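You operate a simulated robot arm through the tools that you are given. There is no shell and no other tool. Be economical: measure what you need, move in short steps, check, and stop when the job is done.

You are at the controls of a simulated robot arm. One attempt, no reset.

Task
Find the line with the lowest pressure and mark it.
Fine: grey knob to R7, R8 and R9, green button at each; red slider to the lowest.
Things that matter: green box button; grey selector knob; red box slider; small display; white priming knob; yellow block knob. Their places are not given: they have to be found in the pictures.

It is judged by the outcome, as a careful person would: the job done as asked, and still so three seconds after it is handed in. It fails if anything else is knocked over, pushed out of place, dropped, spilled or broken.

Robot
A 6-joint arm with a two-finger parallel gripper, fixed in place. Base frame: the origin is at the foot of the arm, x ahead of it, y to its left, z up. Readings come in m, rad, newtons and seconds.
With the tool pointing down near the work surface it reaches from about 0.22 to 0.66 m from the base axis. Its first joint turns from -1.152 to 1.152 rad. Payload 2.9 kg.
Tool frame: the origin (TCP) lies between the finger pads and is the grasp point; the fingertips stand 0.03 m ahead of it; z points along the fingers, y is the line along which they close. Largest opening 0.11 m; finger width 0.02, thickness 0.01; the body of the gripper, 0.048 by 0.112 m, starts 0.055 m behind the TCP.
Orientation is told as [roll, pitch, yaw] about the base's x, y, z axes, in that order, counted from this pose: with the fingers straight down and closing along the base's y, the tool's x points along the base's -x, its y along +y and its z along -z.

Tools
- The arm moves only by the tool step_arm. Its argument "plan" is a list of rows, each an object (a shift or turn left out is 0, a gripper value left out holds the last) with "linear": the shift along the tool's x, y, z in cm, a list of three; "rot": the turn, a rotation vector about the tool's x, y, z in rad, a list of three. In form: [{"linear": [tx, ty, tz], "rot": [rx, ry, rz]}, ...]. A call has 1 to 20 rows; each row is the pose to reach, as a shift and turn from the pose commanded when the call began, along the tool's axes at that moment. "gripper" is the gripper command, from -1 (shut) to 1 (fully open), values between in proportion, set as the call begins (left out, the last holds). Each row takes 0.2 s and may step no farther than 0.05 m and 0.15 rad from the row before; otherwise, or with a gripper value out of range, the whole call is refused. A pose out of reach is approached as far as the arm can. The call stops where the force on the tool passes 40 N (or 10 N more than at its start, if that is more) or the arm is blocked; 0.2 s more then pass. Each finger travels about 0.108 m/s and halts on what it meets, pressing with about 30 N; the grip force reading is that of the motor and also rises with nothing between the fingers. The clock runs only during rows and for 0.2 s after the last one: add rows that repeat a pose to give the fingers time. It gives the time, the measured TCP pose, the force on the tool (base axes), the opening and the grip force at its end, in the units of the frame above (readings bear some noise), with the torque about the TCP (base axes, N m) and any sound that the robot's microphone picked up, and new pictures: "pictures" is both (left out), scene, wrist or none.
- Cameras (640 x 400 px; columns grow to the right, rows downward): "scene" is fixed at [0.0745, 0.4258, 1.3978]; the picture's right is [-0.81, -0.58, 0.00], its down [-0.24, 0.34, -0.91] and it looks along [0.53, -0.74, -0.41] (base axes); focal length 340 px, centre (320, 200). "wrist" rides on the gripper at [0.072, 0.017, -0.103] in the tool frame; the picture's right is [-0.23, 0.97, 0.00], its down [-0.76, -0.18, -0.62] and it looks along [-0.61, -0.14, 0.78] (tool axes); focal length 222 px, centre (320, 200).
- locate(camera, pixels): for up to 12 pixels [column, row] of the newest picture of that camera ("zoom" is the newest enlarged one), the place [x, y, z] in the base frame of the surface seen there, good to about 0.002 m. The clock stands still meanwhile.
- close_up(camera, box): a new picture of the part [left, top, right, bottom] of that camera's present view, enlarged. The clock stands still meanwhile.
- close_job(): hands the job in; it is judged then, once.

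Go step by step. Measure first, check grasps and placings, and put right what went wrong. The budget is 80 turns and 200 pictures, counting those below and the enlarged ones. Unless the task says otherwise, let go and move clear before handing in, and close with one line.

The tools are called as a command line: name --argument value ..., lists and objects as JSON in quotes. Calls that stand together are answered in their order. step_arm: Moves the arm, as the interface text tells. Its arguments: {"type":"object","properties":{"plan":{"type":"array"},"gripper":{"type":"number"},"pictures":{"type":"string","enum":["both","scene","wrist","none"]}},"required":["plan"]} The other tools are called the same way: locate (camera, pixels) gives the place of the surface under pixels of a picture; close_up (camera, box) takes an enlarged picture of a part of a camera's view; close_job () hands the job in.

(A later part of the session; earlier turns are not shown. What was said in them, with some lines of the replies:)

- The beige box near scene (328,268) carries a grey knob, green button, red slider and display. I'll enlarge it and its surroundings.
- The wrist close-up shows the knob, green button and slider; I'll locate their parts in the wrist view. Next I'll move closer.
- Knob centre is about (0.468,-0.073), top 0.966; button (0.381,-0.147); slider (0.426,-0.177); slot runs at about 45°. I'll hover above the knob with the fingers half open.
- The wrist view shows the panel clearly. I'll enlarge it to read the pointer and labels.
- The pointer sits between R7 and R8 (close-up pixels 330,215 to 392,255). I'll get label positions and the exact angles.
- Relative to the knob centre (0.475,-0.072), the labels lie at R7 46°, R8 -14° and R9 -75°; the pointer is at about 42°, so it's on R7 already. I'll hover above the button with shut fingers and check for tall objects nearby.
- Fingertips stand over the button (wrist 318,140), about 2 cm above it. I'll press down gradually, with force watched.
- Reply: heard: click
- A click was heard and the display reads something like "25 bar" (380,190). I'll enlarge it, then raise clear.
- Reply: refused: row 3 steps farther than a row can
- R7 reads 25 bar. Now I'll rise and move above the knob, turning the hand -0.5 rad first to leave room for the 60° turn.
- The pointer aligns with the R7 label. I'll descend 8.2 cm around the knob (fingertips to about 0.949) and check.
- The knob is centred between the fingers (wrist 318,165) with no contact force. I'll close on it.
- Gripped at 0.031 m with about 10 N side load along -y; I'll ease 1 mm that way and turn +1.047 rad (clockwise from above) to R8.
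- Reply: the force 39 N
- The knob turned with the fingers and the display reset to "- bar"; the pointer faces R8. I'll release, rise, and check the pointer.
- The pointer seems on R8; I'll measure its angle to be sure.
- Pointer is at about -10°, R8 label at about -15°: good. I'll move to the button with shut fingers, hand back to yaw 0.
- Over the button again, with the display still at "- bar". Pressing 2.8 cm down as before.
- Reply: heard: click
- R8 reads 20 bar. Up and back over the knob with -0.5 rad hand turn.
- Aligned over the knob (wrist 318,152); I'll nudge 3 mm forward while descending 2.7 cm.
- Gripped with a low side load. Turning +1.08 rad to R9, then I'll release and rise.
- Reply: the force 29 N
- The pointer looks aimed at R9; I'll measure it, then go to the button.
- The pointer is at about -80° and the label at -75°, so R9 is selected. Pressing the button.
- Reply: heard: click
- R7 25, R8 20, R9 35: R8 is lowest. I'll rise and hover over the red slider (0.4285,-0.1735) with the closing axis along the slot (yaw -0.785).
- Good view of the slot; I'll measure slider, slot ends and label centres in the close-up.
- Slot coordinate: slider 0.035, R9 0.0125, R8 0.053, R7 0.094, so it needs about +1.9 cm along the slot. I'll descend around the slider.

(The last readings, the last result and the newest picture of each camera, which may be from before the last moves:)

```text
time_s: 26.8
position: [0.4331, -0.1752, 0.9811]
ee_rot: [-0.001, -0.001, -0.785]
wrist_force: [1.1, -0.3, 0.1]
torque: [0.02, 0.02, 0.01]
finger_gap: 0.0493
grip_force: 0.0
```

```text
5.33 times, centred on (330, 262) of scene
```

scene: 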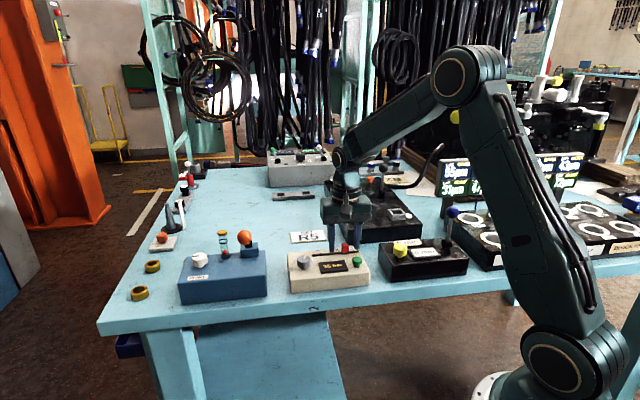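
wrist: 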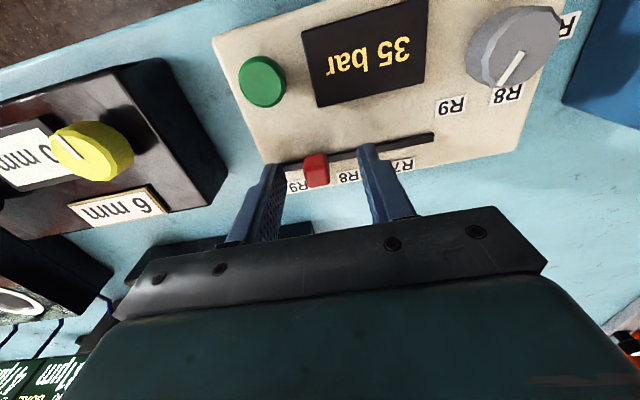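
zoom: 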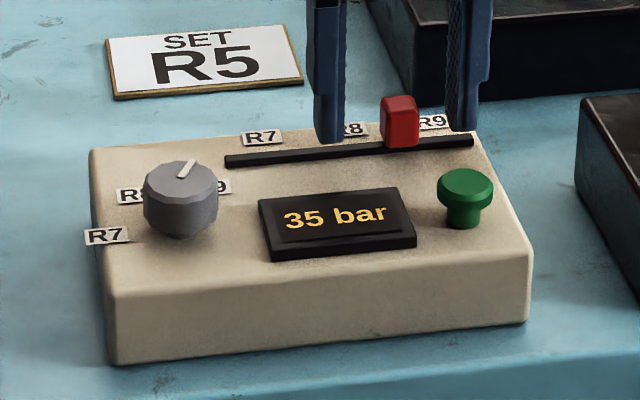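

The slider stands between the fingers. Closing on it.

step_arm --plan '[{"linear": [0, 0, 0.2]}, {"linear": [0, 0, 0.2]}, {"linear": [0, 0, 0.2]}]' --gripper -1 --pictures "wrist"

close_up --camera "scene" --box '[270, 225, 390, 300]'

```text
time_s: 27.6
position: [0.4336, -0.1755, 0.9811]
ee_rot: [-0.001, -0.002, -0.785]
wrist_force: [-3.2, 2.2, 14.4]
torque: [0.24, 0.27, 0.02]
finger_gap: 0.0148
grip_force: 45.3
```

wrist: 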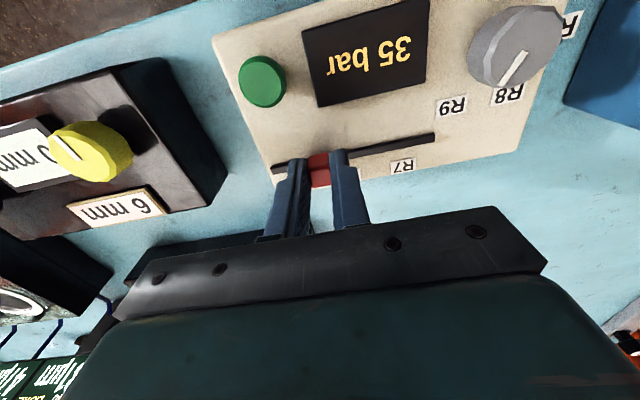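

```text
5.33 times, centred on (330, 262) of scene
```

zoom: 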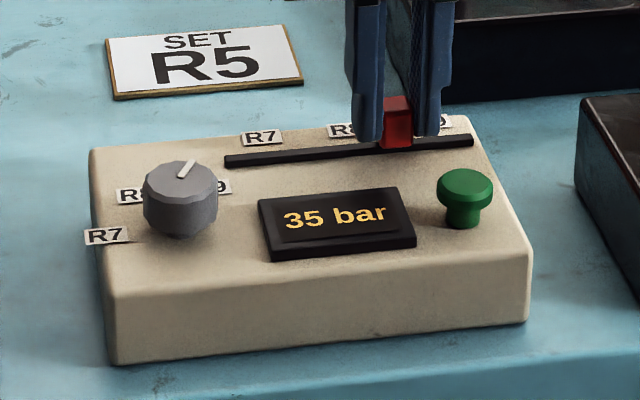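

Slider held (gap 0.0148). Sliding +1.85 cm along tool y towards R8.

step_arm --plan '[{"linear": [0, 0.5, 0]}, {"linear": [0, 1.0, 0]}, {"linear": [0, 1.5, 0]}, {"linear": [0, 1.85, 0]}, {"linear": [0, 1.85, 0]}]' --pictures "wrist"

step_arm --plan '[{"linear": [0, 0, 0]}, {"linear": [0, 0, 0]}, {"linear": [0, 0, -3]}, {"linear": [0, 0, -7]}, {"linear": [0, 0, -7]}]' --gripper -0.1 --pictures "wrist"

close_up --camera "wrist" --box '[220, 50, 420, 175]'

close_up --camera "scene" --box '[270, 225, 390, 300]'

```text
time_s: 28.8
position: [0.4459, -0.1629, 0.9799]
ee_rot: [0.001, 0.0, -0.786]
wrist_force: [-2.9, 2.7, 9.3]
torque: [-0.32, -0.25, 0.03]
finger_gap: 0.0146
grip_force: 45.4
```

wrist: 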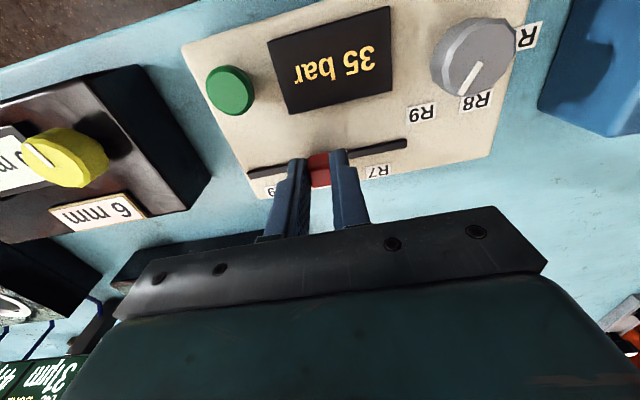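

```text
time_s: 30.0
position: [0.4469, -0.1588, 1.0519]
ee_rot: [-0.001, -0.001, -0.785]
wrist_force: [0.8, 0.0, -0.1]
torque: [0.02, -0.02, 0.02]
finger_gap: 0.0493
grip_force: 0.1
```

wrist: 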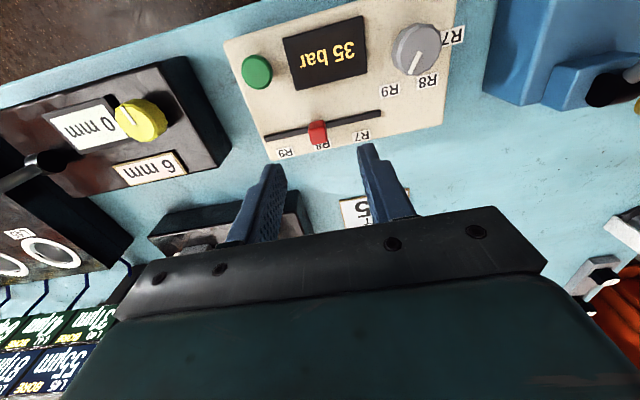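

```text
3.20 times, centred on (320, 112) of wrist
```

zoom: 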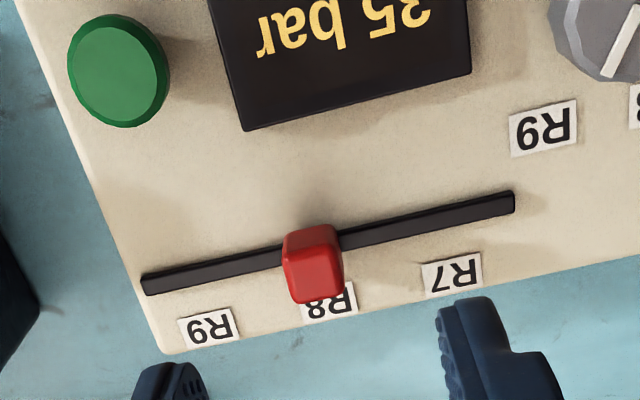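

```text
5.33 times, centred on (330, 262) of scene
```

zoom: 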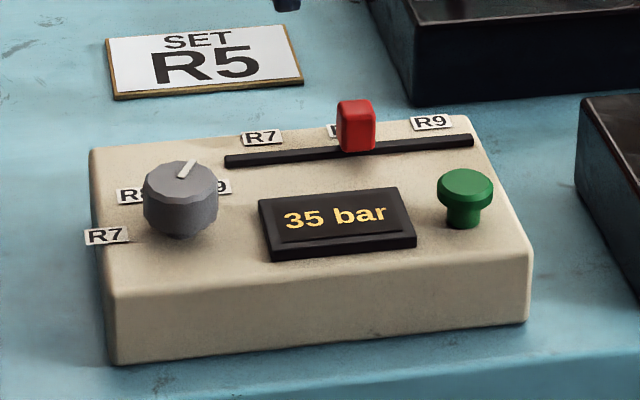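

Slider is now near R8 in both views; I'll check how well it is centred.

close_up --camera "wrist" --box '[220, 50, 420, 175]'

locate --camera "zoom" --pixels '[[316, 277], [291, 278], [341, 274], [145, 285], [511, 202], [207, 326], [330, 302], [451, 274]]'

```text
3.20 times, centred on (320, 112) of wrist
```

zoom: 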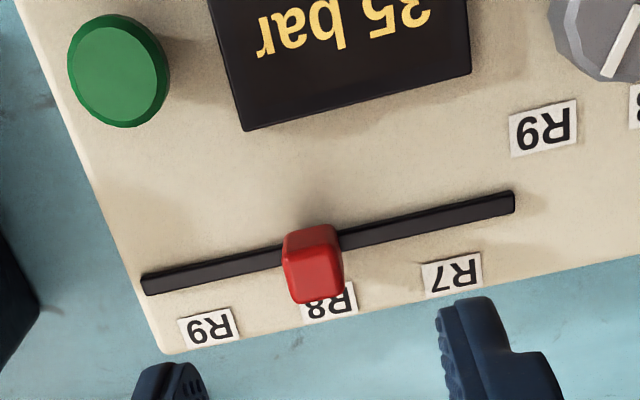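

```text
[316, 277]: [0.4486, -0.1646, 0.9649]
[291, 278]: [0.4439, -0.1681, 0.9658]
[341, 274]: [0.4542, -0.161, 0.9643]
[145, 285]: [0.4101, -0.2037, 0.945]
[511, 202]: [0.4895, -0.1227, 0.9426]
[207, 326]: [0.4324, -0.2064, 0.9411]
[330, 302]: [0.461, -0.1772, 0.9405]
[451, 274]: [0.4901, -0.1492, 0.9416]
```

Along the slot the slider is at 0.2010 and R8 at 0.2007, so it is centred on R8. I'll raise the arm clear and check the scene.

step_arm --plan '[{"linear": [0, 0, -4]}, {"linear": [0, 0, -8]}, {"linear": [0, 0, -12]}, {"linear": [0, 0, -12]}]' --pictures "scene"

close_up --camera "scene" --box '[120, 150, 440, 350]'

```text
time_s: 31.0
position: [0.4442, -0.1604, 1.1698]
ee_rot: [0.0, 0.0, -0.785]
wrist_force: [1.1, -0.4, 0.9]
torque: [-0.01, 0.0, 0.0]
finger_gap: 0.0495
grip_force: 0.1
```

scene: 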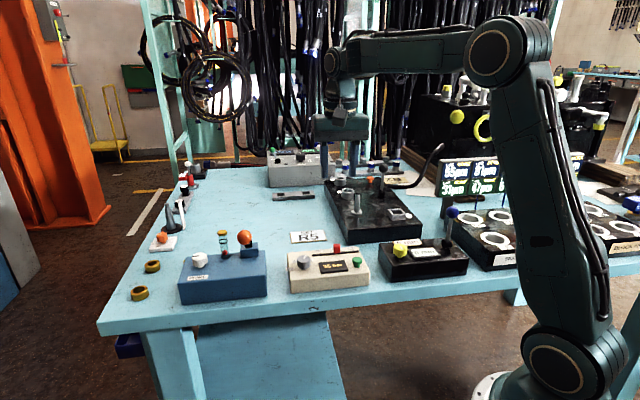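

```text
2.00 times, centred on (280, 250) of scene
```

zoom: 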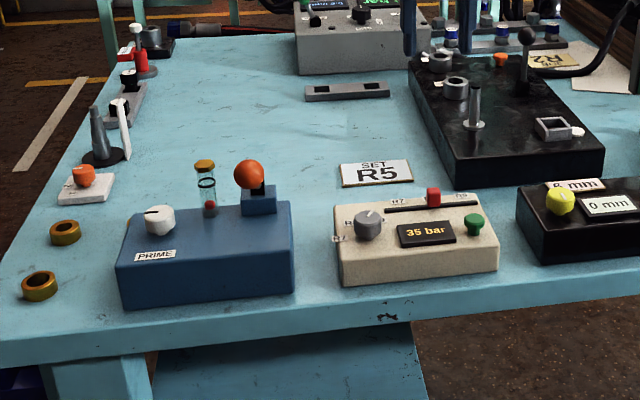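

The arm is clear, nothing else has moved, and the slider rests on R8. Handing in.

close_job

```text
The job is handed in.
```

R8 has the lowest pressure at 20 bar (R7 read 25 bar, R9 read 35 bar), and the red slider now marks R8; the grey knob is left on R9.
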